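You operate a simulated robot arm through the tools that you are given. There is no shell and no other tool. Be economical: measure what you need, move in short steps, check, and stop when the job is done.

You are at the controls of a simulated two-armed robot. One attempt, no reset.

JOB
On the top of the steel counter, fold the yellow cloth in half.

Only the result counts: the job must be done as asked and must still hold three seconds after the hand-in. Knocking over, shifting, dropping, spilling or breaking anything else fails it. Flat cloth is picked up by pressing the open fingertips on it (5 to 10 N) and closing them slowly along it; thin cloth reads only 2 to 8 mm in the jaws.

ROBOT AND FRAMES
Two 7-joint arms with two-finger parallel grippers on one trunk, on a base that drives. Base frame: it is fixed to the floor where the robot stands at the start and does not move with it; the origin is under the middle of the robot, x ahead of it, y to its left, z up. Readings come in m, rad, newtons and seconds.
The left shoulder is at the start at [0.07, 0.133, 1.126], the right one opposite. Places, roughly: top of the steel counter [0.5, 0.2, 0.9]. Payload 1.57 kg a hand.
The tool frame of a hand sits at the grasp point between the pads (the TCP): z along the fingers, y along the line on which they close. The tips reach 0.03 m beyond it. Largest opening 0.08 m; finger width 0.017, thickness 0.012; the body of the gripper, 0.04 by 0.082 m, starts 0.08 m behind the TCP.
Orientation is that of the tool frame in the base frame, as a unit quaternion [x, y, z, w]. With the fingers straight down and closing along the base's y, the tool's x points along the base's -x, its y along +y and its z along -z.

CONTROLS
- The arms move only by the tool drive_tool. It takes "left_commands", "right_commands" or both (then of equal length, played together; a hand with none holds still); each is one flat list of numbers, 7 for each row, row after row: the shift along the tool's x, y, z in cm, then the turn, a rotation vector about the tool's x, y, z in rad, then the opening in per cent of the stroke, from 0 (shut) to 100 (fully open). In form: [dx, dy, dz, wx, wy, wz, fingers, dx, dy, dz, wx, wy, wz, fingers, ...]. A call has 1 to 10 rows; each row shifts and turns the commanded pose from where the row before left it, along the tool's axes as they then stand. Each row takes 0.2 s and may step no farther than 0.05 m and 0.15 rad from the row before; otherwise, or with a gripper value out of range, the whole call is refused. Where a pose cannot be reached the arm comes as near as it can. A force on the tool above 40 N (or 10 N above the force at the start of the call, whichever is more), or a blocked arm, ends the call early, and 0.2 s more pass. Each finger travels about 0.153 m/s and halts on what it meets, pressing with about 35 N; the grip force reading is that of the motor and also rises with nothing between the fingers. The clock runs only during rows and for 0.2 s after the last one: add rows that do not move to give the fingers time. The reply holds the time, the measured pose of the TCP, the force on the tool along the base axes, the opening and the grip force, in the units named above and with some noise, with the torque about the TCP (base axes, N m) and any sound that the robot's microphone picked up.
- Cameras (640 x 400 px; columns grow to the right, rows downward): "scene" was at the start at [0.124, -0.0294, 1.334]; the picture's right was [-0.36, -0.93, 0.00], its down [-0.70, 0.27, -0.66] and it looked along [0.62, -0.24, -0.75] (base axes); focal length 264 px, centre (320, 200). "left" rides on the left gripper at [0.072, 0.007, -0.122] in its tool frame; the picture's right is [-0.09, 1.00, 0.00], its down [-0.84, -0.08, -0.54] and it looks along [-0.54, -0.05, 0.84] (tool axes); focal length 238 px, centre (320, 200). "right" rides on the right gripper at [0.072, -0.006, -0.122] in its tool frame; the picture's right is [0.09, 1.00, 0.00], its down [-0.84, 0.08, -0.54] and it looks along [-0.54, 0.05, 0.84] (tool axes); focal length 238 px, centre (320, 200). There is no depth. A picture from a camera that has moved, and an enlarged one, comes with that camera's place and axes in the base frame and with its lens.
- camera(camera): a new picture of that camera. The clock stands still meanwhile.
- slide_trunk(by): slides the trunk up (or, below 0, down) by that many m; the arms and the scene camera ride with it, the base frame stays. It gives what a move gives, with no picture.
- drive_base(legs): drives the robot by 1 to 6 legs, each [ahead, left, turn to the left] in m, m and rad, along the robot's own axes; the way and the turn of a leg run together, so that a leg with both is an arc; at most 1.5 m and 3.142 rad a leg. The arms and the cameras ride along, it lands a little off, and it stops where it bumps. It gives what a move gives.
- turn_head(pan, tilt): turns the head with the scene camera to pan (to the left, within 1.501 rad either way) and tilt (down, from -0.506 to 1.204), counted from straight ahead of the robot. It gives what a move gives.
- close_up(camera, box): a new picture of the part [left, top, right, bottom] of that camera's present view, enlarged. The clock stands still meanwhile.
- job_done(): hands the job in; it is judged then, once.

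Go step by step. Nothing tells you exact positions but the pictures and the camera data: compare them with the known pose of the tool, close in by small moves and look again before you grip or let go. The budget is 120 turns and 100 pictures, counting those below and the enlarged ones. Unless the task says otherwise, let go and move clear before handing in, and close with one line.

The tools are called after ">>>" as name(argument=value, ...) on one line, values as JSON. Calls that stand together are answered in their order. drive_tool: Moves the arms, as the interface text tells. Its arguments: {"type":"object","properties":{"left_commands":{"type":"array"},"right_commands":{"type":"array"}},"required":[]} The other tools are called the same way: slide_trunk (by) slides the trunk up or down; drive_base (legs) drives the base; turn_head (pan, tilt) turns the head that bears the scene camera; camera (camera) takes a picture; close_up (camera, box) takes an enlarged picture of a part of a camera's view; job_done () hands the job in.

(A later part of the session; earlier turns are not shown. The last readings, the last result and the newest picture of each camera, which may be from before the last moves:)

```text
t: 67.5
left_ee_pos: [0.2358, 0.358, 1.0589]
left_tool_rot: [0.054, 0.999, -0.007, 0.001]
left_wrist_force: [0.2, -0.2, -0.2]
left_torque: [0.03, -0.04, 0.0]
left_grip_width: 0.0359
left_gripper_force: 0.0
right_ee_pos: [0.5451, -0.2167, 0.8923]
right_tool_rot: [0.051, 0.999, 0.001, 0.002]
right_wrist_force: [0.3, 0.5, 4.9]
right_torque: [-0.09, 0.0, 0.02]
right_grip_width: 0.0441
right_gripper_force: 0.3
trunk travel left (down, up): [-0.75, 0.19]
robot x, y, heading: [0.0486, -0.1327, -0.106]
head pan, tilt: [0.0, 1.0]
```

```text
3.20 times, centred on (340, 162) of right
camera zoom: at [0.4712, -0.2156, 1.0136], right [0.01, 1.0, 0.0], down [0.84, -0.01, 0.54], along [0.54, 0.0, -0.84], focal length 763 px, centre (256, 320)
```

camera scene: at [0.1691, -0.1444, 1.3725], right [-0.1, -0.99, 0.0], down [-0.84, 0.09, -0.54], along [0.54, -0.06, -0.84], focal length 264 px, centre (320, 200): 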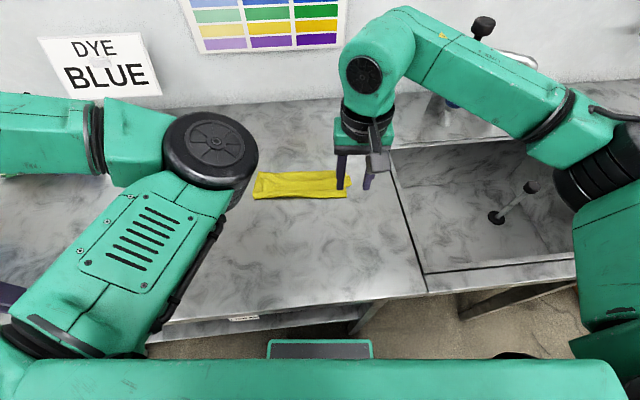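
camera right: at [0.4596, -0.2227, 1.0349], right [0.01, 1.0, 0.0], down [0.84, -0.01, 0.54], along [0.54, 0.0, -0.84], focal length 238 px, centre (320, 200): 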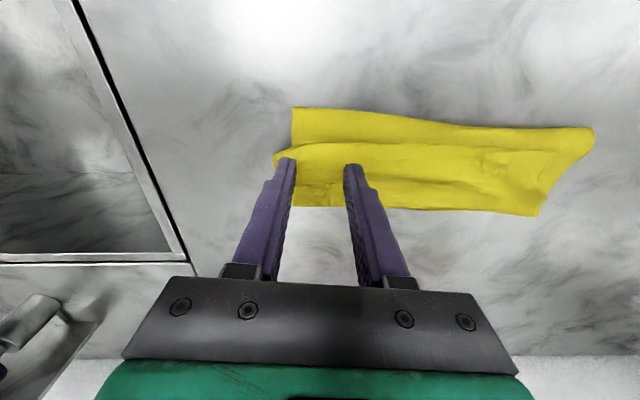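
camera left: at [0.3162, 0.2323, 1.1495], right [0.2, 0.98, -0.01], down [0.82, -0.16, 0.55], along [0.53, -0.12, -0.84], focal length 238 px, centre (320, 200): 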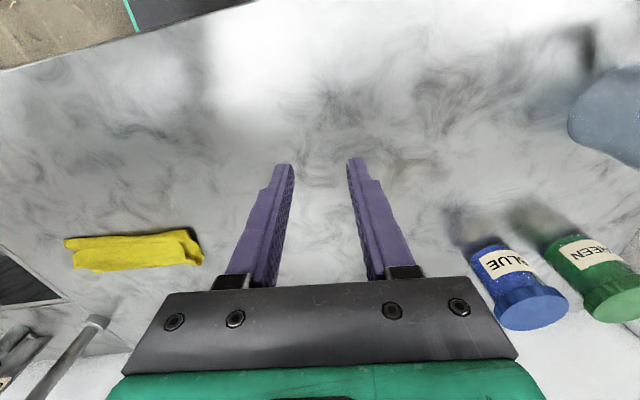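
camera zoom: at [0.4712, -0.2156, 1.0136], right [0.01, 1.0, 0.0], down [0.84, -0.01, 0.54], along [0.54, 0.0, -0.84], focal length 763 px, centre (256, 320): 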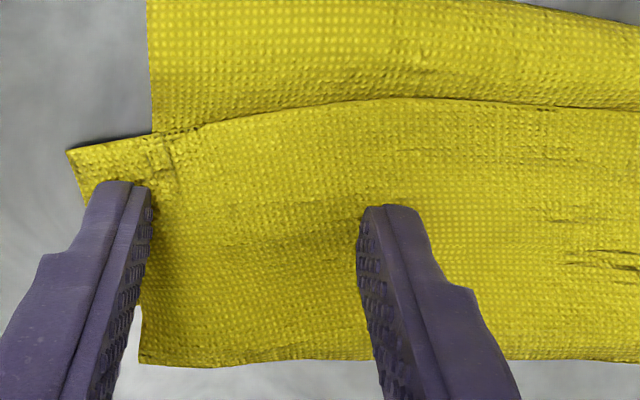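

>>> drive_tool(right_commands=[0, 0, -0.5, 0, 0, 0, 55, 0, 1.8, 0, 0, 0, 0, 55, 0, 0, 0.4, 0, 0, 0, 55, 0, 0, 0.2, 0, 0, 0, 55, 0, 0, 0, 0, 0, 0, 55])

```text
t: 68.7
left_ee_pos: [0.2339, 0.3573, 1.0593]
left_tool_rot: [0.054, 0.999, -0.007, 0.001]
left_wrist_force: [0.1, 0.9, -0.3]
left_torque: [0.03, -0.01, -0.02]
left_grip_width: 0.036
left_gripper_force: 0.2
right_ee_pos: [0.546, -0.1972, 0.8922]
right_tool_rot: [0.051, 0.999, 0.002, 0.003]
right_wrist_force: [3.4, -0.2, 17.3]
right_torque: [-0.44, 0.02, 0.05]
right_grip_width: 0.0436
right_gripper_force: 0.1
trunk travel left (down, up): [-0.75, 0.19]
robot x, y, heading: [0.0464, -0.1322, -0.1]
head pan, tilt: [0.0, 1.0]
```

>>> drive_tool(right_commands=[0, 0, -0.08, 0, 0, 0, 51, 0, 0, 0, 0, 0, 0, 46, 0, 0, 0, 0, 0, 0, 41, 0, 0, 0, 0, 0, 0, 36, 0, 0, 0, 0, 0, 0, 31, 0, 0, 0, 0, 0, 0, 26, 0, 0, 0, 0, 0, 0, 21, 0, 0, 0, 0, 0, 0, 16, 0, 0, 0, 0, 0, 0, 11, 0, 0, 0, 0, 0, 0, 6])

>>> drive_tool(right_commands=[0, 0, 0, 0, 0, 0, 2, 0, 0, 0, 0, 0, 0, 0, 0, 0, 0, 0, 0, 0, 0])

>>> close_up(camera="right", box=[240, 100, 440, 225])

```text
t: 70.9
left_ee_pos: [0.2342, 0.3572, 1.0595]
left_tool_rot: [0.054, 0.999, -0.007, 0.002]
left_wrist_force: [0.3, 0.1, 0.1]
left_torque: [0.01, 0.0, 0.03]
left_grip_width: 0.0359
left_gripper_force: 0.0
right_ee_pos: [0.5438, -0.1986, 0.8924]
right_tool_rot: [0.051, 0.999, 0.0, 0.003]
right_wrist_force: [0.9, 0.2, 17.3]
right_torque: [-0.18, 0.07, 0.0]
right_grip_width: 0.0052
right_gripper_force: 0.2
trunk travel left (down, up): [-0.75, 0.19]
robot x, y, heading: [0.0504, -0.1339, -0.1]
head pan, tilt: [0.0, 1.0]
```

```text
t: 71.7
left_ee_pos: [0.2326, 0.3558, 1.0598]
left_tool_rot: [0.054, 0.999, -0.007, 0.002]
left_wrist_force: [-0.1, -0.4, 0.0]
left_torque: [-0.01, -0.02, 0.01]
left_grip_width: 0.0359
left_gripper_force: 0.2
right_ee_pos: [0.5439, -0.1996, 0.8911]
right_tool_rot: [0.051, 0.999, 0.0, 0.003]
right_wrist_force: [-0.3, -2.1, 16.6]
right_torque: [-0.18, 0.03, 0.04]
right_grip_width: 0.002
right_gripper_force: 23.9
trunk travel left (down, up): [-0.75, 0.19]
robot x, y, heading: [0.0473, -0.1331, -0.104]
head pan, tilt: [0.0, 1.0]
```

```text
3.20 times, centred on (340, 162) of right
camera zoom: at [0.4713, -0.1986, 1.0133], right [0.01, 1.0, 0.0], down [0.84, -0.01, 0.55], along [0.55, 0.0, -0.84], focal length 763 px, centre (256, 320)
```

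zoom: 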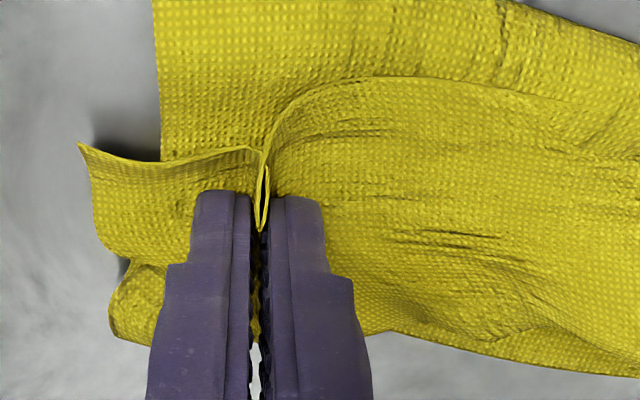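

The flap is gripped (2 mm, single ruck). Now I lift it and draw it back toward the robot to unfold the cloth.

>>> drive_tool(right_commands=[0, 0, -1, 0, 0, 0, 0, 0, 0, -1.5, 0, 0, 0, 0, 0, 0, -1.5, 0, 0, 0, 0, 0.5, 0, -1, 0, 0, 0, 0, 1.5, 0, -0.5, 0, 0, 0, 0, 2, 0, 0, 0, 0, 0, 0, 2, 0, 0, 0, 0, 0, 0, 2, 0, 0.5, 0, 0, 0, 0, 2, 0, 1, 0, 0, 0, 0, 2, 0, 1, 0, 0, 0, 0])

>>> camera(camera="scene")

```text
t: 73.9
left_ee_pos: [0.2353, 0.3568, 1.0601]
left_tool_rot: [0.054, 0.999, -0.007, 0.0]
left_wrist_force: [-0.3, -0.1, 0.1]
left_torque: [0.0, -0.02, -0.02]
left_grip_width: 0.0361
left_gripper_force: 0.0
right_ee_pos: [0.4283, -0.1856, 0.9214]
right_tool_rot: [0.052, 0.999, 0.0, 0.001]
right_wrist_force: [-0.7, 0.2, -0.5]
right_torque: [0.04, 0.0, 0.0]
right_grip_width: 0.0024
right_gripper_force: 23.9
trunk travel left (down, up): [-0.75, 0.19]
robot x, y, heading: [0.048, -0.1307, -0.102]
head pan, tilt: [0.0, 1.0]
```

```text
41 pictures are left
camera scene: at [0.1687, -0.1456, 1.3726], right [-0.1, -0.99, 0.0], down [-0.84, 0.09, -0.54], along [0.54, -0.06, -0.84], focal length 264 px, centre (320, 200)
```

scene: 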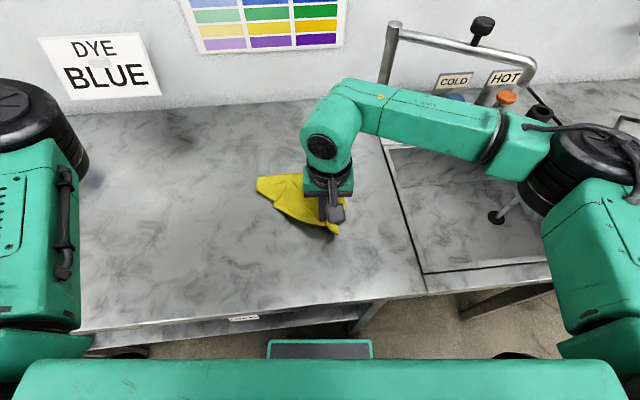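

>>> drive_tool(right_commands=[2, 0, 0.5, 0, 0, 0, 0, 2, 0, 0.5, 0, 0, 0, 0, 2, 0, 0.5, 0, 0, 0, 0, 1.5, 0, 0.5, 0, 0, 0, 0, 1, 0, 0.3, 0, 0, 0, 0, 1, 0, 0, 0, 0, 0, 0, 0, 0, 0, 0, 0, 0, 0])

>>> camera(camera="scene")

>>> camera(camera="right")

```text
t: 75.5
left_ee_pos: [0.2359, 0.3569, 1.059]
left_tool_rot: [0.054, 0.998, -0.007, 0.001]
left_wrist_force: [0.3, -0.2, -0.1]
left_torque: [-0.01, 0.01, -0.03]
left_grip_width: 0.036
left_gripper_force: 0.1
right_ee_pos: [0.3327, -0.1777, 0.8971]
right_tool_rot: [0.051, 0.999, 0.001, 0.001]
right_wrist_force: [-1.1, 0.1, 0.3]
right_torque: [0.0, 0.0, 0.0]
right_grip_width: 0.0023
right_gripper_force: 24.1
trunk travel left (down, up): [-0.75, 0.19]
robot x, y, heading: [0.0487, -0.1319, -0.108]
head pan, tilt: [0.0, 1.0]
```

```text
40 pictures are left
camera scene: at [0.1693, -0.1455, 1.3725], right [-0.1, -0.99, 0.0], down [-0.84, 0.09, -0.54], along [0.54, -0.06, -0.84], focal length 264 px, centre (320, 200)
```

scene: 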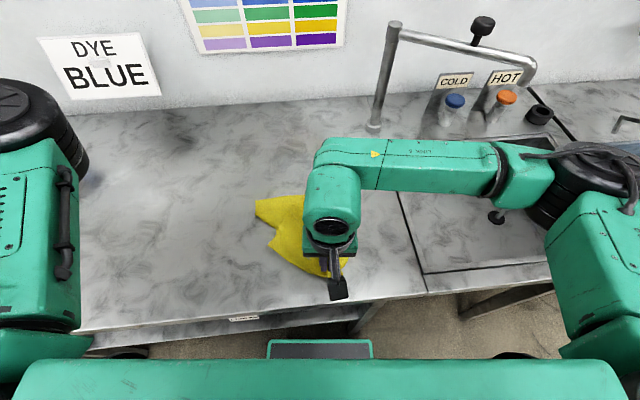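

```text
39 pictures are left
camera right: at [0.2596, -0.1764, 1.0193], right [0.01, 1.0, 0.0], down [0.84, -0.01, 0.54], along [0.54, 0.0, -0.84], focal length 238 px, centre (320, 200)
```

right: 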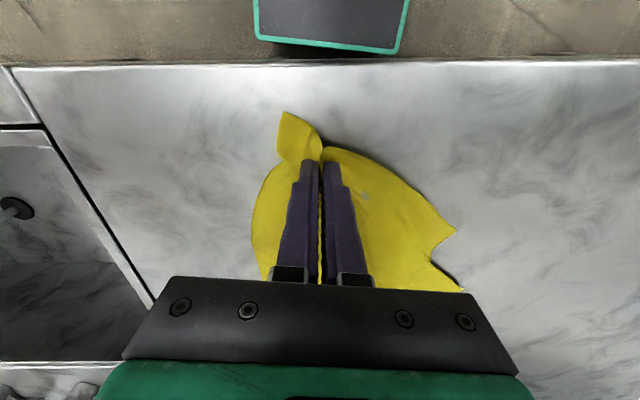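

Mostly unfolded, with the left side lagging. I'll release, clear, and look.

>>> drive_tool(right_commands=[0, 0, 0.3, 0, 0, 0, 0, 0, 0, 0, 0, 0, 0, 20, 0, 0, 0, 0, 0, 0, 45, 0, 0, -3, 0, 0, 0, 45, 0, -2, -3, 0, 0, 0, 45, 0, -4, -2, 0, 0, 0, 45, 0, -4, 0, 0, 0, 0, 45, 0, -4, 0, 0, 0, 0, 45])

>>> close_up(camera="scene", box=[200, 160, 392, 280])

```text
t: 77.3
left_ee_pos: [0.2346, 0.3557, 1.0603]
left_tool_rot: [0.055, 0.998, -0.007, 0.002]
left_wrist_force: [-0.4, -0.9, 0.2]
left_torque: [-0.01, -0.04, 0.0]
left_grip_width: 0.0361
left_gripper_force: 0.1
right_ee_pos: [0.3178, -0.3176, 0.9731]
right_tool_rot: [0.051, 0.999, 0.002, 0.002]
right_wrist_force: [0.3, -0.4, -0.1]
right_torque: [-0.02, -0.01, 0.0]
right_grip_width: 0.036
right_gripper_force: 0.1
trunk travel left (down, up): [-0.75, 0.19]
robot x, y, heading: [0.0512, -0.1359, -0.11]
head pan, tilt: [0.0, 1.0]
```

```text
3.33 times, centred on (296, 220) of scene
camera zoom: at [0.1676, -0.1472, 1.3726], right [-0.1, -0.99, 0.0], down [-0.84, 0.09, -0.54], along [0.54, -0.06, -0.84], focal length 881 px, centre (400, 133)
```

zoom: 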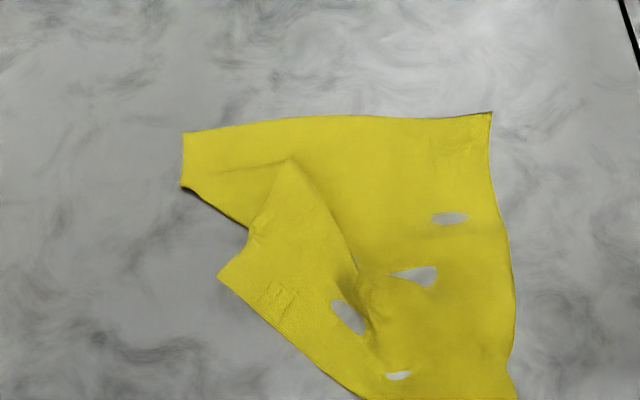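

Cloth is nearly open; only the left near corner is folded over, now at about (0.40, −0.06). I'll pinch next to that corner and pull it to its proper place.

>>> drive_tool(right_commands=[-0.7, 3.8, 0, 0, 0, 0, 45, -0.7, 3.8, 0, 0, 0, 0, 45, -0.7, 3.8, 0, 0, 0, 0, 45, -0.7, 3.8, 0, 0, 0, 0, 45, -0.7, 3.8, 0, 0, 0, 0, 45, -0.8, 3.6, 1, 0, 0, 0, 45, 0, 0, 3, 0, 0, 0, 45, 0, 0, 3, 0, 0, 0, 45, 0, 0, 0.5, 0, 0, 0, 45, 0, 0, 0, 0, 0, 0, 45])

>>> camera(camera="right")

```text
t: 79.5
left_ee_pos: [0.2358, 0.3564, 1.0583]
left_tool_rot: [0.054, 0.999, -0.008, 0.001]
left_wrist_force: [-0.7, 0.9, -0.2]
left_torque: [-0.03, -0.01, 0.0]
left_grip_width: 0.0358
left_gripper_force: 0.1
right_ee_pos: [0.3837, -0.095, 0.9008]
right_tool_rot: [0.051, 0.999, 0.001, 0.001]
right_wrist_force: [0.3, -0.7, -0.6]
right_torque: [0.0, -0.03, -0.03]
right_grip_width: 0.0364
right_gripper_force: 0.1
trunk travel left (down, up): [-0.75, 0.19]
robot x, y, heading: [0.0505, -0.1315, -0.103]
head pan, tilt: [0.0, 1.0]
```

```text
37 pictures are left
camera right: at [0.3114, -0.0953, 1.0219], right [0.01, 1.0, 0.0], down [0.84, -0.01, 0.54], along [0.54, 0.0, -0.84], focal length 238 px, centre (320, 200)
```

right: 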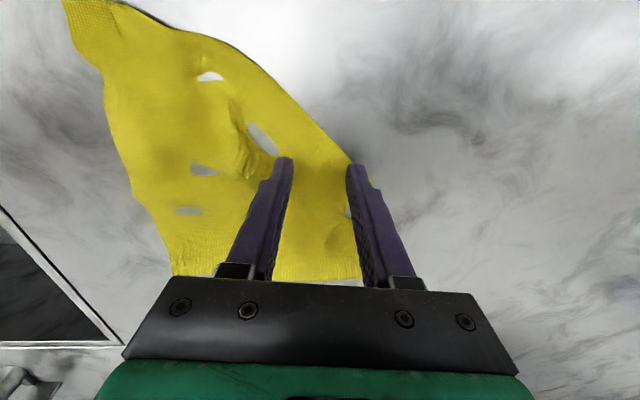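

>>> drive_tool(right_commands=[-0.6, -1.3, 0, 0, 0, 0, 45, 0, 0, 0.6, 0, 0, 0, 45, 0, 0, 0.3, 0, 0, 0, 45, 0, 0, 0.15, 0, 0, 0, 45, 0, 0, 0, 0, 0, 0, 45])

>>> close_up(camera="right", box=[240, 100, 440, 225])

```text
t: 80.7
left_ee_pos: [0.2339, 0.3577, 1.0597]
left_tool_rot: [0.054, 0.999, -0.007, 0.002]
left_wrist_force: [0.8, 0.2, -1.0]
left_torque: [0.02, 0.02, -0.01]
left_grip_width: 0.0363
left_gripper_force: 0.1
right_ee_pos: [0.3896, -0.1085, 0.8921]
right_tool_rot: [0.052, 0.999, 0.001, 0.002]
right_wrist_force: [2.2, -0.3, 21.3]
right_torque: [-0.6, -0.17, 0.13]
right_grip_width: 0.036
right_gripper_force: 0.0
trunk travel left (down, up): [-0.75, 0.19]
robot x, y, heading: [0.0483, -0.127, -0.105]
head pan, tilt: [0.0, 1.0]
```

```text
3.20 times, centred on (340, 162) of right
camera zoom: at [0.3157, -0.1085, 1.0126], right [0.01, 1.0, 0.0], down [0.84, -0.01, 0.55], along [0.55, 0.0, -0.84], focal length 763 px, centre (256, 320)
```

zoom: 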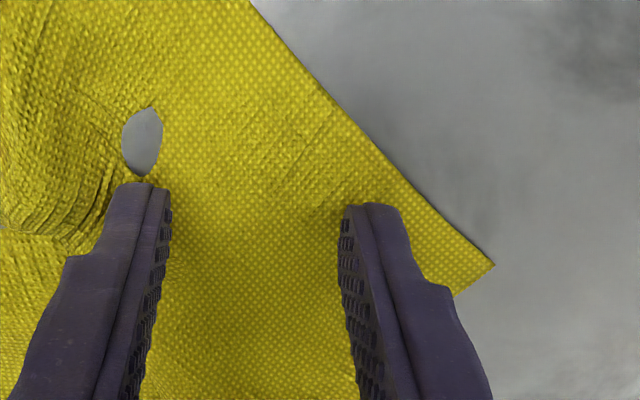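

Good placement on the corner; I'll ease the pressure and close slowly.

>>> drive_tool(right_commands=[0, 0, -0.09, 0, 0, 0, 42, 0, 0, 0, 0, 0, 0, 37, 0, 0, 0, 0, 0, 0, 32, 0, 0, 0, 0, 0, 0, 27, 0, 0, 0, 0, 0, 0, 22, 0, 0, 0, 0, 0, 0, 17, 0, 0, 0, 0, 0, 0, 12, 0, 0, 0, 0, 0, 0, 7, 0, 0, 0, 0, 0, 0, 2, 0, 0, 0, 0, 0, 0, 0])

>>> drive_tool(right_commands=[0, 0, 0, 0, 0, 0, 0, 0, 0, -1, 0, 0, 0, 0, 0, 0, -1, 0, 0, 0, 0])

>>> camera(camera="right")

```text
t: 82.9
left_ee_pos: [0.2331, 0.3553, 1.0587]
left_tool_rot: [0.053, 0.999, -0.006, 0.002]
left_wrist_force: [0.3, 0.1, -0.5]
left_torque: [0.03, 0.0, 0.0]
left_grip_width: 0.0361
left_gripper_force: 0.3
right_ee_pos: [0.3868, -0.1081, 0.8909]
right_tool_rot: [0.051, 0.999, 0.002, 0.002]
right_wrist_force: [0.9, -2.1, 24.7]
right_torque: [-0.31, -0.19, -0.02]
right_grip_width: 0.0016
right_gripper_force: 23.6
trunk travel left (down, up): [-0.75, 0.19]
robot x, y, heading: [0.0523, -0.1276, -0.104]
head pan, tilt: [0.0, 1.0]
```

```text
t: 83.7
left_ee_pos: [0.2342, 0.357, 1.0594]
left_tool_rot: [0.054, 0.999, -0.008, 0.001]
left_wrist_force: [-0.7, 0.0, -0.8]
left_torque: [-0.02, -0.02, -0.03]
left_grip_width: 0.0359
left_gripper_force: 0.1
right_ee_pos: [0.3884, -0.1093, 0.9098]
right_tool_rot: [0.051, 0.999, 0.001, 0.001]
right_wrist_force: [0.5, 0.6, -0.4]
right_torque: [0.01, -0.02, -0.01]
right_grip_width: 0.0021
right_gripper_force: 23.4
trunk travel left (down, up): [-0.75, 0.19]
robot x, y, heading: [0.0467, -0.1332, -0.103]
head pan, tilt: [0.0, 1.0]
```

```text
35 pictures are left
camera right: at [0.315, -0.1086, 1.0314], right [0.01, 1.0, 0.0], down [0.84, -0.01, 0.54], along [0.54, 0.0, -0.84], focal length 238 px, centre (320, 200)
```

right: 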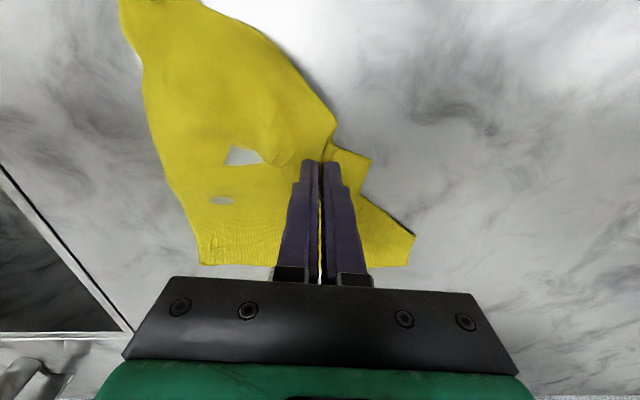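

Held. Pulling the corner out toward the near left.

>>> drive_tool(right_commands=[0, 0.5, -1.5, 0, 0, 0, 0, 1, 1, -1, 0, 0, 0, 0, 2, 1, 0, 0, 0, 0, 0, 2, 1, 0, 0, 0, 0, 0, 2, 1, 0.5, 0, 0, 0, 0, 1.5, 0.5, 1, 0, 0, 0, 0, 1, 0.5, 1, 0, 0, 0, 0, 0, 0.5, 0.5, 0, 0, 0, 0])

>>> camera(camera="scene")

>>> camera(camera="right")

```text
t: 85.5
left_ee_pos: [0.2354, 0.3572, 1.0596]
left_tool_rot: [0.055, 0.998, -0.008, 0.001]
left_wrist_force: [0.6, 0.4, -0.5]
left_torque: [0.0, -0.05, 0.01]
left_grip_width: 0.0361
left_gripper_force: 0.1
right_ee_pos: [0.3012, -0.038, 0.9069]
right_tool_rot: [0.051, 0.999, 0.001, 0.0]
right_wrist_force: [-0.1, 0.5, 0.0]
right_torque: [0.01, 0.02, -0.02]
right_grip_width: 0.0016
right_gripper_force: 23.5
trunk travel left (down, up): [-0.75, 0.19]
robot x, y, heading: [0.0495, -0.1309, -0.105]
head pan, tilt: [0.0, 1.0]
```

```text
34 pictures are left
camera scene: at [0.1693, -0.145, 1.3725], right [-0.1, -0.99, 0.0], down [-0.84, 0.09, -0.54], along [0.54, -0.06, -0.84], focal length 264 px, centre (320, 200)
```

scene: 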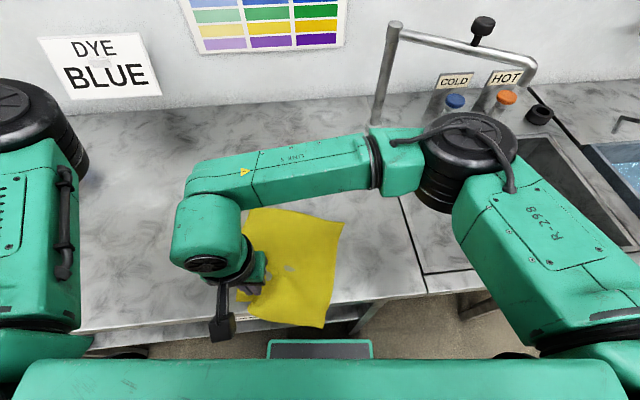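

```text
33 pictures are left
camera right: at [0.2282, -0.038, 1.027], right [0.01, 1.0, 0.0], down [0.84, -0.01, 0.54], along [0.54, -0.01, -0.84], focal length 238 px, centre (320, 200)
```

right: 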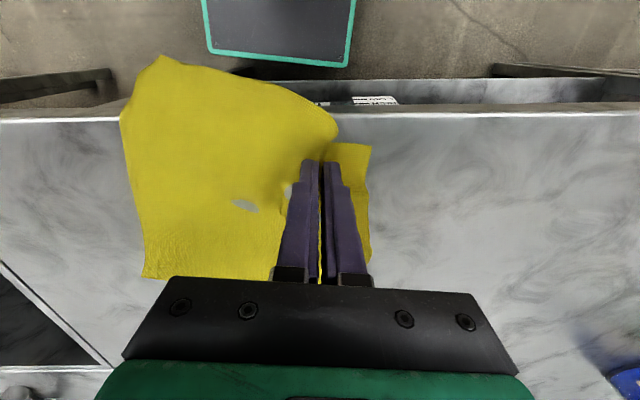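

The cloth is nearly flat again, with a slight overhang at the front that I'll correct. I'll release this corner and clear the right hand, then try to restore the left arm's posture by extending it forward and retracting with the mirrored wrist turn that worked on the right.

>>> drive_tool(right_commands=[0, 0, 1, 0, 0, 0, 0, 0, 0, 0, 0, 0, 0, 20, 0, 0, 0, 0, 0, 0, 45, 0, 0, -3, 0, 0, 0, 45, 0, 0, -3, 0, 0, 0, 45, 0, -5, -2, 0, 0, 0, 45, 0, -5, 0, 0, 0, 0, 45, 0, -5, 0, 0, 0, 0, 45, 0, -5, 0, 0, 0, 0, 45, 0, -5, 0, 0, 0, 0, 45], left_commands=[-2, 0, -1, 0, 0, 0, 45, -2, 0, -1, 0, 0, 0, 45, -3, 0, -1, 0, 0, 0, 45, -3, 0, -1, 0, 0, 0, 45, -3, -1, -1, 0, 0, 0, 45, -3, -2, 0, 0, 0, 0, 45, -3, -2, 0, 0, 0, 0, 45, -3, -3, 0, 0, 0, 0, 45, -3, -3, 0, 0, 0, 0, 45, -3, -3, 0, 0, 0, 0, 45])

>>> camera(camera="scene")

```text
refused: row 6 steps farther than a row can; nothing moved
```

```text
32 pictures are left
camera scene: at [0.1693, -0.145, 1.3725], right [-0.1, -0.99, 0.0], down [-0.84, 0.09, -0.54], along [0.54, -0.06, -0.84], focal length 264 px, centre (320, 200)
```

scene: 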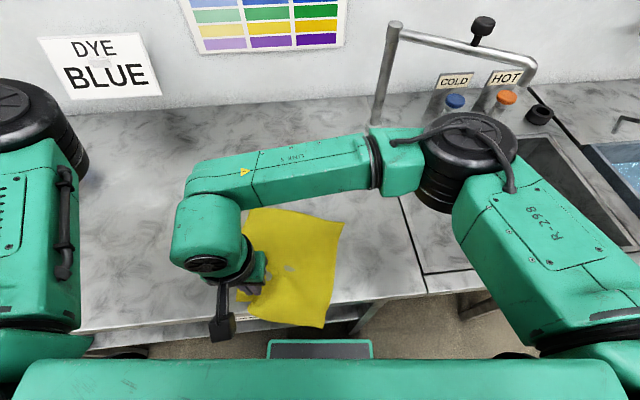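

>>> drive_tool(right_commands=[0, 0, 1, 0, 0, 0, 0, 0, 0, 0, 0, 0, 0, 20, 0, 0, 0, 0, 0, 0, 45, 0, 0, -3, 0, 0, 0, 45, 0, 0, -3, 0, 0, 0, 45, 0, -4, -2, 0, 0, 0, 45, 0, -4.9, 0, 0, 0, 0, 45, 0, -4.9, 0, 0, 0, 0, 45, 0, -4.9, 0, 0, 0, 0, 45, 0, -4.9, 0, 0, 0, 0, 45], left_commands=[-2, 0, -1, 0, 0, 0, 45, -2, 0, -1, 0, 0, 0, 45, -3, 0, -1, 0, 0, 0, 45, -3, 0, -1, 0, 0, 0, 45, -3, -1, -1, 0, 0, 0, 45, -3, -2, 0, 0, 0, 0, 45, -3, -2, 0, 0, 0, 0, 45, -3, -3, 0, 0, 0, 0, 45, -3, -3, 0, 0, 0, 0, 45, -3, -3, 0, 0, 0, 0, 45])

>>> drive_tool(left_commands=[-3, -3, 0, 0, 0, 0, 45, -3, -3, 0, 0, 0, 0, 45, 0, -3, 0, 0, 0, 0, 45, 0, -3, 0, 0, 0, 0, 45, 0, -3, 0, 0, 0, 0, 45, 0, -3, 0, 0, 0, 0, 45])

>>> camera(camera="scene")

```text
t: 87.7
left_ee_pos: [0.4979, 0.1882, 1.1152]
left_tool_rot: [0.054, 0.999, -0.005, 0.001]
left_wrist_force: [0.3, 0.7, 0.0]
left_torque: [0.06, 0.02, 0.01]
left_grip_width: 0.0359
left_gripper_force: 0.0
right_ee_pos: [0.2779, -0.2793, 0.9726]
right_tool_rot: [0.049, 0.999, 0.002, 0.002]
right_wrist_force: [-0.3, -0.3, 0.5]
right_torque: [-0.01, -0.01, 0.0]
right_grip_width: 0.0359
right_gripper_force: 0.2
trunk travel left (down, up): [-0.75, 0.19]
robot x, y, heading: [0.0468, -0.1351, -0.11]
head pan, tilt: [0.0, 1.0]
```

```text
t: 89.1
left_ee_pos: [0.5651, 0.1278, 1.1144]
left_tool_rot: [0.054, 0.999, -0.007, 0.001]
left_wrist_force: [-0.2, 0.3, -0.4]
left_torque: [0.01, 0.02, 0.02]
left_grip_width: 0.0359
left_gripper_force: 0.0
left hand out of reach, approached as far as the arm can: row 1, 2, 3, 4, 5, 6
right_ee_pos: [0.2774, -0.2745, 0.9721]
right_tool_rot: [0.051, 0.999, 0.002, 0.001]
right_wrist_force: [0.3, -0.2, 0.0]
right_torque: [0.0, 0.0, 0.0]
right_grip_width: 0.0362
right_gripper_force: 0.1
trunk travel left (down, up): [-0.75, 0.19]
robot x, y, heading: [0.0486, -0.132, -0.103]
head pan, tilt: [0.0, 1.0]
```

```text
31 pictures are left
camera scene: at [0.1691, -0.1452, 1.3725], right [-0.1, -0.99, 0.0], down [-0.84, 0.09, -0.54], along [0.54, -0.06, -0.84], focal length 264 px, centre (320, 200)
```

scene: 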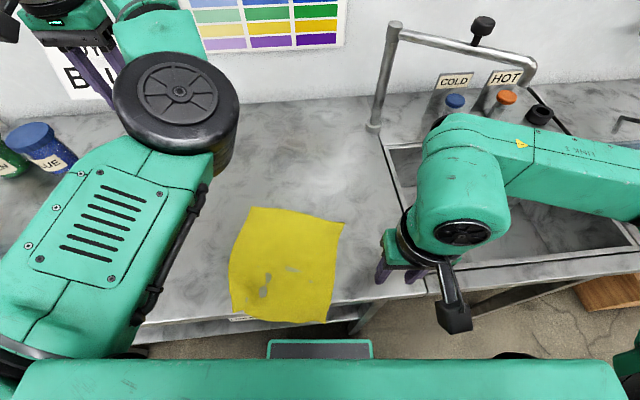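

The cloth lies open and nearly square. Trying the mirrored wrist turn and retraction for the left arm.

>>> drive_tool(left_commands=[0, 0, 0, 0, 0, -0.15, 45, 0, 0, 0, 0, 0, -0.15, 45, 0, 0, 0, 0, 0, -0.15, 45, 0, 0, 0, 0, 0, -0.15, 45, 0, 0, 0, 0, 0, -0.15, 45, 0, 0, 0, 0, 0, -0.15, 45, 0, 0, 0, 0, 0, -0.15, 45, 0, 0, 0, 0, 0, -0.15, 45, 0, 0, 0, 0, 0, -0.15, 45, 0, 0, 0, 0, 0, -0.15, 45])

>>> drive_tool(left_commands=[0, 2.5, 0, 0, 0, 0, 45, 0, 2.5, 0, 0, 0, 0, 45, 0, 2.5, 0, 0, 0, 0, 45, 0, 2.5, 0, 0, 0, 0, 45])

```text
t: 91.3
left_ee_pos: [0.5657, 0.1264, 1.115]
left_tool_rot: [-0.642, 0.767, -0.007, -0.004]
left_wrist_force: [0.3, -0.2, -0.1]
left_torque: [-0.02, 0.01, -0.02]
left_grip_width: 0.0356
left_gripper_force: 0.0
right_ee_pos: [0.2782, -0.2747, 0.9727]
right_tool_rot: [0.052, 0.999, 0.001, 0.001]
right_wrist_force: [0.4, -0.5, 0.3]
right_torque: [-0.03, 0.01, 0.04]
right_grip_width: 0.036
right_gripper_force: 0.0
trunk travel left (down, up): [-0.75, 0.19]
robot x, y, heading: [0.0523, -0.1361, -0.104]
head pan, tilt: [0.0, 1.0]
```

```text
t: 92.3
left_ee_pos: [0.5658, 0.1269, 1.1146]
left_tool_rot: [-0.64, 0.768, -0.006, -0.005]
left_wrist_force: [0.5, 0.6, 0.8]
left_torque: [-0.02, -0.02, 0.02]
left_grip_width: 0.036
left_gripper_force: 0.1
left hand out of reach, approached as far as the arm can: row 1, 2, 3, 4
right_ee_pos: [0.2775, -0.2748, 0.9722]
right_tool_rot: [0.052, 0.999, 0.0, 0.001]
right_wrist_force: [-0.3, -0.3, -0.2]
right_torque: [0.01, 0.0, -0.01]
right_grip_width: 0.0361
right_gripper_force: 0.0
trunk travel left (down, up): [-0.75, 0.19]
robot x, y, heading: [0.0482, -0.1305, -0.103]
head pan, tilt: [0.0, 1.0]
```

Rotation works but retraction is blocked. I'll go back to the retracted-high pose and tilt the fingers forward to free the elbow.

>>> drive_tool(left_commands=[0, 0, 0, 0, 0, 0.15, 45, 0, 0, 0, 0, 0, 0.15, 45, 0, 0, 0, 0, 0, 0.15, 45, 0, 0, 0, 0, 0, 0.15, 45, 0, 0, 0, 0, 0, 0.15, 45, 0, 0, 0, 0, 0, 0.15, 45, 0, 0, 0, 0, 0, 0.15, 45, 0, 0, 0, 0, 0, 0.15, 45, 0, 0, 0, 0, 0, 0.15, 45, 0, 0, 0, 0, 0, 0.15, 45])

>>> drive_tool(left_commands=[0, 0, 0, 0, -0.15, 0, 45, 0, 0, 0, 0, -0.15, 0, 45, 0, 0, 0, 0, -0.15, 0, 45, 0, 0, 0, 0, -0.15, 0, 45, 0, 0, 0, 0, -0.15, 0, 45, 0, 0, 0, 0, -0.15, 0, 45, 0, 0, 0, 0, -0.15, 0, 45])

>>> drive_tool(left_commands=[0, 0, -3, 0, 0, 0, 45, 0, 0, -3, 0, 0, 0, 45, 0, 0, -3, 0, 0, 0, 45, 0, 0, -3, 0, 0, 0, 45, 0, 0, -3, 0, 0, 0, 45])

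```text
t: 94.5
left_ee_pos: [0.5657, 0.1278, 1.1173]
left_tool_rot: [0.055, 0.998, -0.007, 0.001]
left_wrist_force: [0.1, 0.7, 1.1]
left_torque: [-0.02, -0.01, 0.0]
left_grip_width: 0.0362
left_gripper_force: 0.0
right_ee_pos: [0.2768, -0.2742, 0.972]
right_tool_rot: [0.052, 0.999, 0.001, 0.0]
right_wrist_force: [0.5, 0.2, 0.2]
right_torque: [0.02, 0.01, 0.0]
right_grip_width: 0.036
right_gripper_force: 0.1
trunk travel left (down, up): [-0.75, 0.19]
robot x, y, heading: [0.0514, -0.1327, -0.105]
head pan, tilt: [0.0, 1.0]
```

```text
t: 96.1
left_ee_pos: [0.579, 0.144, 1.1196]
left_tool_rot: [0.042, 0.862, -0.031, 0.504]
left_wrist_force: [-0.6, 0.1, -0.4]
left_torque: [0.0, 0.0, -0.05]
left_grip_width: 0.0361
left_gripper_force: 0.1
left hand out of reach, approached as far as the arm can: row 1, 2, 3
right_ee_pos: [0.2779, -0.2734, 0.9731]
right_tool_rot: [0.052, 0.999, 0.0, 0.001]
right_wrist_force: [-0.1, 0.5, 0.1]
right_torque: [-0.02, -0.01, -0.02]
right_grip_width: 0.036
right_gripper_force: 0.0
trunk travel left (down, up): [-0.75, 0.19]
robot x, y, heading: [0.0495, -0.131, -0.102]
head pan, tilt: [0.0, 1.0]
```

```text
t: 97.3
left_ee_pos: [0.5343, 0.1437, 1.1408]
left_tool_rot: [0.042, 0.864, -0.032, 0.501]
left_wrist_force: [-0.9, -0.6, -0.4]
left_torque: [-0.04, -0.04, -0.01]
left_grip_width: 0.0361
left_gripper_force: 0.1
left hand out of reach, approached as far as the arm can: row 2, 3, 4, 5
right_ee_pos: [0.2787, -0.2744, 0.9723]
right_tool_rot: [0.052, 0.999, 0.0, 0.001]
right_wrist_force: [-0.2, 0.6, 0.1]
right_torque: [0.03, 0.03, 0.0]
right_grip_width: 0.0357
right_gripper_force: 0.0
trunk travel left (down, up): [-0.75, 0.19]
robot x, y, heading: [0.0515, -0.1317, -0.105]
head pan, tilt: [0.0, 1.0]
```

>>> drive_tool(left_commands=[0, -3, 0, 0, -0.1, 0, 45, 0, -3, 0, 0, -0.1, 0, 45, 0, -3, 0, 0, -0.1, 0, 45, 0, -3, 0, 0, -0.1, 0, 45, 0, -3, 0, 0, -0.1, 0, 45, 0, 0, -3, 0, 0, 0, 45, 0, 0, -3, 0, 0, 0, 45, 0, 0, -3, 0, 0, 0, 45])

>>> camera(camera="scene")

```text
t: 98.2
left_ee_pos: [0.5523, 0.064, 1.2681]
left_tool_rot: [0.044, 0.673, 0.018, 0.738]
left_wrist_force: [0.1, 0.5, 0.6]
left_torque: [-0.02, -0.03, 0.01]
left_grip_width: 0.036
left_gripper_force: 0.1
left hand out of reach, approached as far as the arm can: row 2, 3, 4
right_ee_pos: [0.2767, -0.2765, 0.9728]
right_tool_rot: [0.052, 0.999, 0.002, 0.002]
right_wrist_force: [-0.2, -0.8, 0.1]
right_torque: [0.03, -0.02, 0.05]
right_grip_width: 0.0358
right_gripper_force: 0.0
trunk travel left (down, up): [-0.75, 0.19]
robot x, y, heading: [0.0479, -0.1349, -0.105]
head pan, tilt: [0.0, 1.0]
stopped in row 4 (left hand): the arm was blocked; the commanded pose is now the measured one
```

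```text
30 pictures are left
camera scene: at [0.1681, -0.1473, 1.3726], right [-0.1, -0.99, 0.0], down [-0.84, 0.09, -0.54], along [0.54, -0.06, -0.84], focal length 264 px, centre (320, 200)
```

scene: 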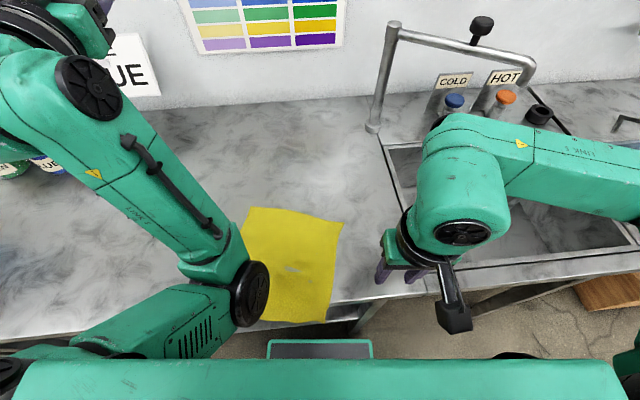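

The left elbow is now low and something blocked it. I'll back it off upward and outward to a safe park.

>>> drive_tool(left_commands=[-2, 1, 0, 0, 0, 0, 45, -2, 2, 0, 0, 0, 0, 45, -2, 3, 0, 0, 0, 0, 45, 0, 3, 0, 0, 0, 0, 45, 0, 3, 0, 0, 0, 0, 45, 0, 3, 0, 0, 0, 0, 45, 0, 3, -1, 0, 0, 0, 45, 0, 3, -2, 0, 0, 0, 45, 0, 3, -2, 0, 0, 0, 45, 0, 3, -2, 0, 0, 0, 45])

>>> camera(camera="scene")

```text
t: 100.5
left_ee_pos: [0.4874, 0.3352, 1.3426]
left_tool_rot: [0.043, 0.673, 0.014, 0.738]
left_wrist_force: [-0.6, 0.4, -0.1]
left_torque: [-0.01, -0.03, 0.01]
left_grip_width: 0.036
left_gripper_force: 0.1
right_ee_pos: [0.2775, -0.2739, 0.9732]
right_tool_rot: [0.052, 0.999, 0.001, 0.002]
right_wrist_force: [-1.2, 0.6, 0.1]
right_torque: [0.01, -0.02, 0.03]
right_grip_width: 0.0361
right_gripper_force: 0.0
trunk travel left (down, up): [-0.75, 0.19]
robot x, y, heading: [0.0464, -0.1285, -0.107]
head pan, tilt: [0.0, 1.0]
```

```text
29 pictures are left
camera scene: at [0.1681, -0.1439, 1.3726], right [-0.1, -0.99, 0.0], down [-0.84, 0.09, -0.54], along [0.54, -0.06, -0.84], focal length 264 px, centre (320, 200)
```

scene: 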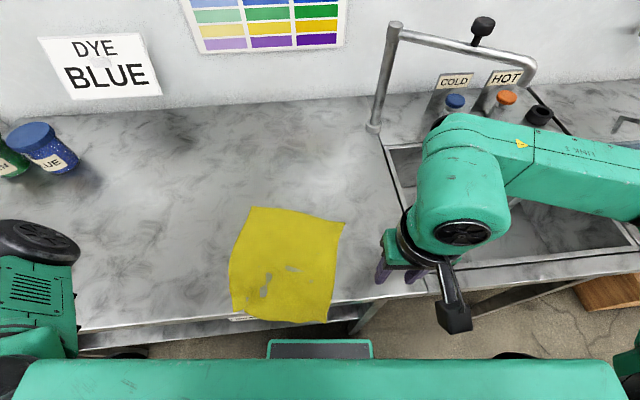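

The elbow is now back on the outside. I'll keep it there: retract, tilt the fingers down again, and come in slowly.

>>> drive_tool(left_commands=[0, 0, 0, 0, 0.148, 0, 45, 0, 0, 0, 0, 0.148, 0, 45, 0, 0, 0, 0, 0.148, 0, 45, 0, 0, 0, 0, 0.148, 0, 45, 0, 0, 0, 0, 0.148, 0, 45, 0, 0, 0, 0, 0.148, 0, 45, 0, 0, 0, 0, 0.148, 0, 45, 0, 0, 0, 0, 0.148, 0, 45, 0, 0, 0, 0, 0.148, 0, 45, 0, 0, 0, 0, 0.148, 0, 45])

>>> drive_tool(left_commands=[0, 0, 3, 0, 0, 0, 45, 0, 0, 3, 0, 0, 0, 45, 0, -2, 3, 0, 0, 0, 45, 0, -3, 3, 0, 0, 0, 45, 0, -3, 3, 0, 0, 0, 45, 0, -3, 3, 0, 0, 0, 45, 0, -3, 2, 0, 0, 0, 45, 0, -3, 2, 0, 0, 0, 45])

>>> camera(camera="scene")

```text
t: 102.7
left_ee_pos: [0.4906, 0.3294, 1.3433]
left_tool_rot: [0.024, 0.992, 0.04, 0.114]
left_wrist_force: [0.2, 0.2, 0.2]
left_torque: [-0.02, 0.0, -0.01]
left_grip_width: 0.036
left_gripper_force: 0.1
left hand out of reach, approached as far as the arm can: row 10
right_ee_pos: [0.28, -0.2759, 0.9719]
right_tool_rot: [0.051, 0.999, 0.002, 0.0]
right_wrist_force: [0.2, 0.2, 0.5]
right_torque: [0.01, 0.02, 0.0]
right_grip_width: 0.0359
right_gripper_force: 0.1
trunk travel left (down, up): [-0.75, 0.19]
robot x, y, heading: [0.0463, -0.1315, -0.104]
head pan, tilt: [0.0, 1.0]
```

```text
t: 104.5
left_ee_pos: [0.5326, 0.1775, 1.1154]
left_tool_rot: [0.021, 0.992, 0.04, 0.115]
left_wrist_force: [0.3, 0.0, -0.1]
left_torque: [-0.01, -0.02, -0.02]
left_grip_width: 0.0361
left_gripper_force: 0.0
right_ee_pos: [0.2786, -0.2758, 0.9723]
right_tool_rot: [0.051, 0.999, 0.001, 0.0]
right_wrist_force: [-0.2, 0.4, 0.4]
right_torque: [0.03, 0.0, 0.02]
right_grip_width: 0.0361
right_gripper_force: 0.1
trunk travel left (down, up): [-0.75, 0.19]
robot x, y, heading: [0.0475, -0.1324, -0.109]
head pan, tilt: [0.0, 1.0]
```

```text
28 pictures are left
camera scene: at [0.1699, -0.1462, 1.3724], right [-0.1, -0.99, 0.0], down [-0.84, 0.09, -0.54], along [0.54, -0.06, -0.84], focal length 264 px, centre (320, 200)
```

scene: 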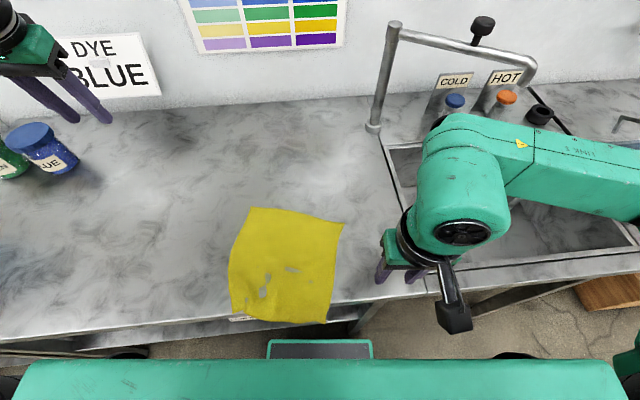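

The left arm is restored (elbow outside). Bringing it to a ready pose near the cloth.

>>> drive_tool(left_commands=[2, -1, 0, 0.037, 0.115, 0, 45, 2, -1, 0, 0.037, 0.115, 0, 45, 2, -2, 1, 0, 0, 0, 45, 2, -2, 1, 0, 0, 0, 45, 2, -2, 1, 0, 0, 0, 45, 0, -2, 1, 0, 0, 0, 45, 0, -2, 1, 0, 0, 0, 45])

```text
t: 106.0
left_ee_pos: [0.4293, 0.0646, 1.0568]
left_tool_rot: [0.023, 1.0, 0.006, -0.002]
left_wrist_force: [-0.4, -0.4, 0.2]
left_torque: [0.04, 0.02, 0.01]
left_grip_width: 0.0361
left_gripper_force: 0.1
right_ee_pos: [0.2782, -0.275, 0.9714]
right_tool_rot: [0.051, 0.999, 0.001, 0.0]
right_wrist_force: [0.2, -0.2, -0.4]
right_torque: [0.04, 0.01, 0.0]
right_grip_width: 0.036
right_gripper_force: 0.2
trunk travel left (down, up): [-0.75, 0.19]
robot x, y, heading: [0.0452, -0.1313, -0.101]
head pan, tilt: [0.0, 1.0]
```

Both arms are healthy again. New idea: pinch the cloth on its centre line with both hands, lift it so both halves hang together, and lay it down as a clean half. First, a precise look at the cloth.

>>> close_up(camera="scene", box=[200, 190, 392, 340])

```text
2.67 times, centred on (296, 265) of scene
camera zoom: at [0.1699, -0.1461, 1.3724], right [-0.1, -0.99, 0.0], down [-0.84, 0.09, -0.54], along [0.54, -0.06, -0.84], focal length 705 px, centre (384, 27)
```

zoom: 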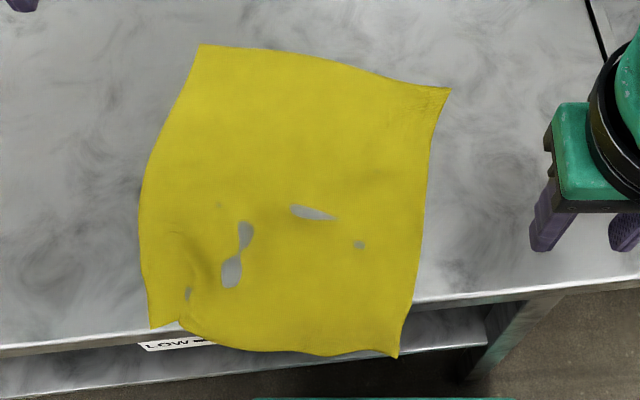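

Centre-line grip points: left ≈ (0.378, −0.017), right ≈ (0.342, −0.168), closing along heading −0.24. I'll back the base 6 cm for left-arm room and turn both hands.

>>> drive_base(legs=[[-0.06, 0, 0]])

>>> drive_tool(left_commands=[0, 0, 0, 0, 0, 0.147, 45, 0, 0, 0, 0, 0, 0.147, 45, 0, 0, 0, 0, 0, 0.147, 45, 0, 0, 0, 0, 0, 0.147, 45, 0, 0, 0, 0, 0, 0.147, 45, 0, 0, 0, 0, 0, 0.147, 45, 0, 0, 0, 0, 0, 0.147, 45, 0, 0, 0, 0, 0, 0.147, 45, 0, 0, 0, 0, 0, 0.147, 45, 0, 0, 0, 0, 0, 0.147, 45], right_commands=[0, 0, 0, 0, 0, 0.142, 45, 0, 0, 0, 0, 0, 0.142, 45, 0, 0, 0, 0, 0, 0.142, 45, 0, 0, 0, 0, 0, 0.142, 45, 0, 0, 0, 0, 0, 0.142, 45, 0, 0, 0, 0, 0, 0.142, 45, 0, 0, 0, 0, 0, 0.142, 45, 0, 0, 0, 0, 0, 0.142, 45, 0, 0, 0, 0, 0, 0.142, 45, 0, 0, 0, 0, 0, 0.142, 45])

>>> drive_tool(left_commands=[0, 0, 0, 0, 0, 0.147, 45, 0, 0, 0, 0, 0, 0.145, 45, 0, 0, 0, 0, 0, 0, 45], right_commands=[0, 0, 0, 0, 0, 0.142, 45, 0, 0, 0, 0, 0, 0.144, 45, 0, 0, 0, 0, 0, 0, 45])

```text
t: 107.0
left_ee_pos: [0.374, 0.0707, 1.0564]
left_tool_rot: [0.022, 1.0, 0.005, -0.003]
left_wrist_force: [0.0, 0.4, 0.7]
left_torque: [-0.04, 0.05, 0.0]
left_grip_width: 0.0358
left_gripper_force: 0.1
right_ee_pos: [0.2216, -0.2693, 0.9729]
right_tool_rot: [0.052, 0.999, 0.002, -0.001]
right_wrist_force: [0.7, 0.1, 0.1]
right_torque: [0.01, 0.02, 0.0]
right_grip_width: 0.0362
right_gripper_force: 0.0
trunk travel left (down, up): [-0.75, 0.19]
robot x, y, heading: [-0.011, -0.1217, -0.104]
head pan, tilt: [0.0, 1.0]
```

```text
t: 109.2
left_ee_pos: [0.3709, 0.0706, 1.0568]
left_tool_rot: [0.687, 0.726, 0.004, -0.003]
left_wrist_force: [0.0, -0.3, -0.4]
left_torque: [0.01, -0.01, 0.0]
left_grip_width: 0.036
left_gripper_force: 0.0
right_ee_pos: [0.218, -0.2683, 0.9728]
right_tool_rot: [0.691, 0.723, 0.002, 0.001]
right_wrist_force: [0.1, 0.0, -0.1]
right_torque: [-0.04, 0.02, -0.02]
right_grip_width: 0.036
right_gripper_force: 0.1
trunk travel left (down, up): [-0.75, 0.19]
robot x, y, heading: [-0.0139, -0.1278, -0.103]
head pan, tilt: [0.0, 1.0]
```

```text
t: 110.0
left_ee_pos: [0.3707, 0.0717, 1.0561]
left_tool_rot: [0.786, 0.618, 0.003, -0.005]
left_wrist_force: [1.0, 0.4, 0.0]
left_torque: [0.0, -0.02, -0.01]
left_grip_width: 0.0359
left_gripper_force: 0.1
right_ee_pos: [0.2191, -0.2686, 0.9722]
right_tool_rot: [0.787, 0.617, 0.001, 0.0]
right_wrist_force: [-1.0, 0.1, -0.1]
right_torque: [0.01, 0.02, 0.02]
right_grip_width: 0.0361
right_gripper_force: 0.0
trunk travel left (down, up): [-0.75, 0.19]
robot x, y, heading: [-0.0089, -0.1235, -0.11]
head pan, tilt: [0.0, 1.0]
```

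Both hands turned correctly. Moving over the grip points.

>>> drive_tool(left_commands=[-2.1, 0.7, 0, 0, 0, 0, 45, -2.1, 0.7, 0, 0, 0, 0, 45, -2.1, 0.7, 0, 0, 0, 0, 45, -2.15, 0.7, 0, 0, 0, 0, 45, 0, 0, 3.6, 0, 0, 0, 45, 0, 0, 3.6, 0, 0, 0, 45, 0, 0, 3.6, 0, 0, 0, 45, 0, 0, 3.6, 0, 0, 0, 45, 0, 0, 0, 0, 0, 0, 45], right_commands=[3.2, 2.4, 0, 0, 0, 0, 45, 3.2, 2.4, 0, 0, 0, 0, 45, 3.2, 2.4, 0, 0, 0, 0, 45, 3.1, 2.4, 0, 0, 0, 0, 45, 0, 0, 1.5, 0, 0, 0, 45, 0, 0, 1.5, 0, 0, 0, 45, 0, 0, 1.5, 0, 0, 0, 45, 0, 0, 1.5, 0, 0, 0, 45, 0, 0, 0, 0, 0, 0, 45])

>>> camera(camera="left")

>>> camera(camera="right")

```text
t: 112.0
left_ee_pos: [0.3792, -0.0158, 0.9102]
left_tool_rot: [0.785, 0.619, 0.004, -0.004]
left_wrist_force: [-0.3, 0.0, 0.2]
left_torque: [-0.04, -0.01, 0.01]
left_grip_width: 0.0359
left_gripper_force: 0.1
right_ee_pos: [0.3413, -0.1672, 0.9121]
right_tool_rot: [0.786, 0.618, 0.002, 0.0]
right_wrist_force: [0.7, 0.9, 0.1]
right_torque: [0.02, 0.0, 0.03]
right_grip_width: 0.0359
right_gripper_force: 0.1
trunk travel left (down, up): [-0.75, 0.19]
robot x, y, heading: [-0.0108, -0.1277, -0.105]
head pan, tilt: [0.0, 1.0]
```

```text
26 pictures are left
camera left: at [0.403, 0.0515, 1.0321], right [0.95, -0.32, 0.0], down [-0.27, -0.8, 0.53], along [-0.18, -0.5, -0.85], focal length 238 px, centre (320, 200)
```

left: 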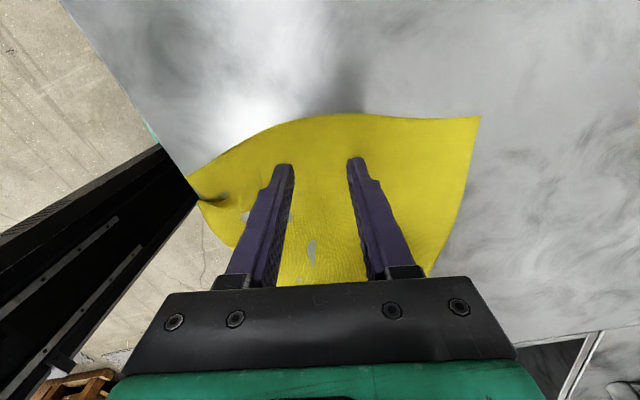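

```text
25 pictures are left
camera right: at [0.3516, -0.0964, 1.0338], right [0.99, -0.15, 0.0], down [-0.12, -0.83, 0.54], along [-0.08, -0.53, -0.84], focal length 238 px, centre (320, 200)
```

right: 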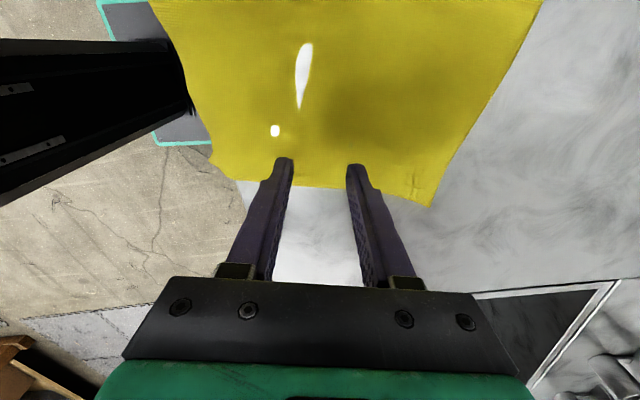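

Both hands are centred between the far and near corners. Lowering to contact.

>>> drive_tool(left_commands=[0, 0, 0.8, 0, 0, 0, 45, 0, 0, 0.6, 0, 0, 0, 45, 0, 0, 0.3, 0, 0, 0, 45, 0, 0, 0.15, 0, 0, 0, 45, 0, 0, 0, 0, 0, 0, 45], right_commands=[0, 0, 0.8, 0, 0, 0, 45, 0, 0, 0.7, 0, 0, 0, 45, 0, 0, 0.4, 0, 0, 0, 45, 0, 0, 0.15, 0, 0, 0, 45, 0, 0, 0, 0, 0, 0, 45])

```text
t: 113.2
left_ee_pos: [0.3789, -0.0149, 0.892]
left_tool_rot: [0.785, 0.62, 0.003, -0.005]
left_wrist_force: [-0.2, 0.7, -0.3]
left_torque: [-0.04, -0.03, 0.01]
left_grip_width: 0.0359
left_gripper_force: 0.1
right_ee_pos: [0.3426, -0.1685, 0.8922]
right_tool_rot: [0.786, 0.618, 0.002, 0.001]
right_wrist_force: [-0.1, 0.3, -0.3]
right_torque: [0.01, 0.0, 0.01]
right_grip_width: 0.0358
right_gripper_force: 0.1
trunk travel left (down, up): [-0.75, 0.19]
robot x, y, heading: [-0.0092, -0.1277, -0.104]
head pan, tilt: [0.0, 1.0]
```

>>> drive_tool(left_commands=[0, 0, 0.12, 0, 0, 0, 45, 0, 0, 0.1, 0, 0, 0, 45, 0, 0, 0, 0, 0, 0, 45], right_commands=[0, 0, 0.12, 0, 0, 0, 45, 0, 0, 0.1, 0, 0, 0, 45, 0, 0, 0, 0, 0, 0, 45])

```text
t: 114.0
left_ee_pos: [0.3802, -0.0146, 0.891]
left_tool_rot: [0.786, 0.619, 0.003, -0.004]
left_wrist_force: [0.0, 0.4, 1.2]
left_torque: [0.0, 0.0, -0.02]
left_grip_width: 0.036
left_gripper_force: 0.1
right_ee_pos: [0.342, -0.1686, 0.8922]
right_tool_rot: [0.786, 0.618, 0.002, 0.0]
right_wrist_force: [1.1, 0.2, 6.0]
right_torque: [0.02, 0.06, -0.02]
right_grip_width: 0.0358
right_gripper_force: 0.0
trunk travel left (down, up): [-0.75, 0.19]
robot x, y, heading: [-0.0096, -0.1261, -0.102]
head pan, tilt: [0.0, 1.0]
```

>>> drive_tool(left_commands=[0, 0, 0.1, 0, 0, 0, 45, 0, 0, 0, 0, 0, 0, 45], right_commands=[0, 0, 0.03, 0, 0, 0, 45, 0, 0, 0, 0, 0, 0, 45])

```text
t: 114.6
left_ee_pos: [0.3774, -0.016, 0.8919]
left_tool_rot: [0.785, 0.62, 0.004, -0.002]
left_wrist_force: [1.8, -0.3, 9.8]
left_torque: [-0.02, 0.0, 0.0]
left_grip_width: 0.0357
left_gripper_force: 0.1
right_ee_pos: [0.3423, -0.1671, 0.8909]
right_tool_rot: [0.787, 0.618, 0.002, 0.0]
right_wrist_force: [2.7, 0.7, 12.5]
right_torque: [-0.03, 0.16, -0.06]
right_grip_width: 0.0353
right_gripper_force: 0.1
trunk travel left (down, up): [-0.75, 0.19]
robot x, y, heading: [-0.0098, -0.1244, -0.103]
head pan, tilt: [0.0, 1.0]
```

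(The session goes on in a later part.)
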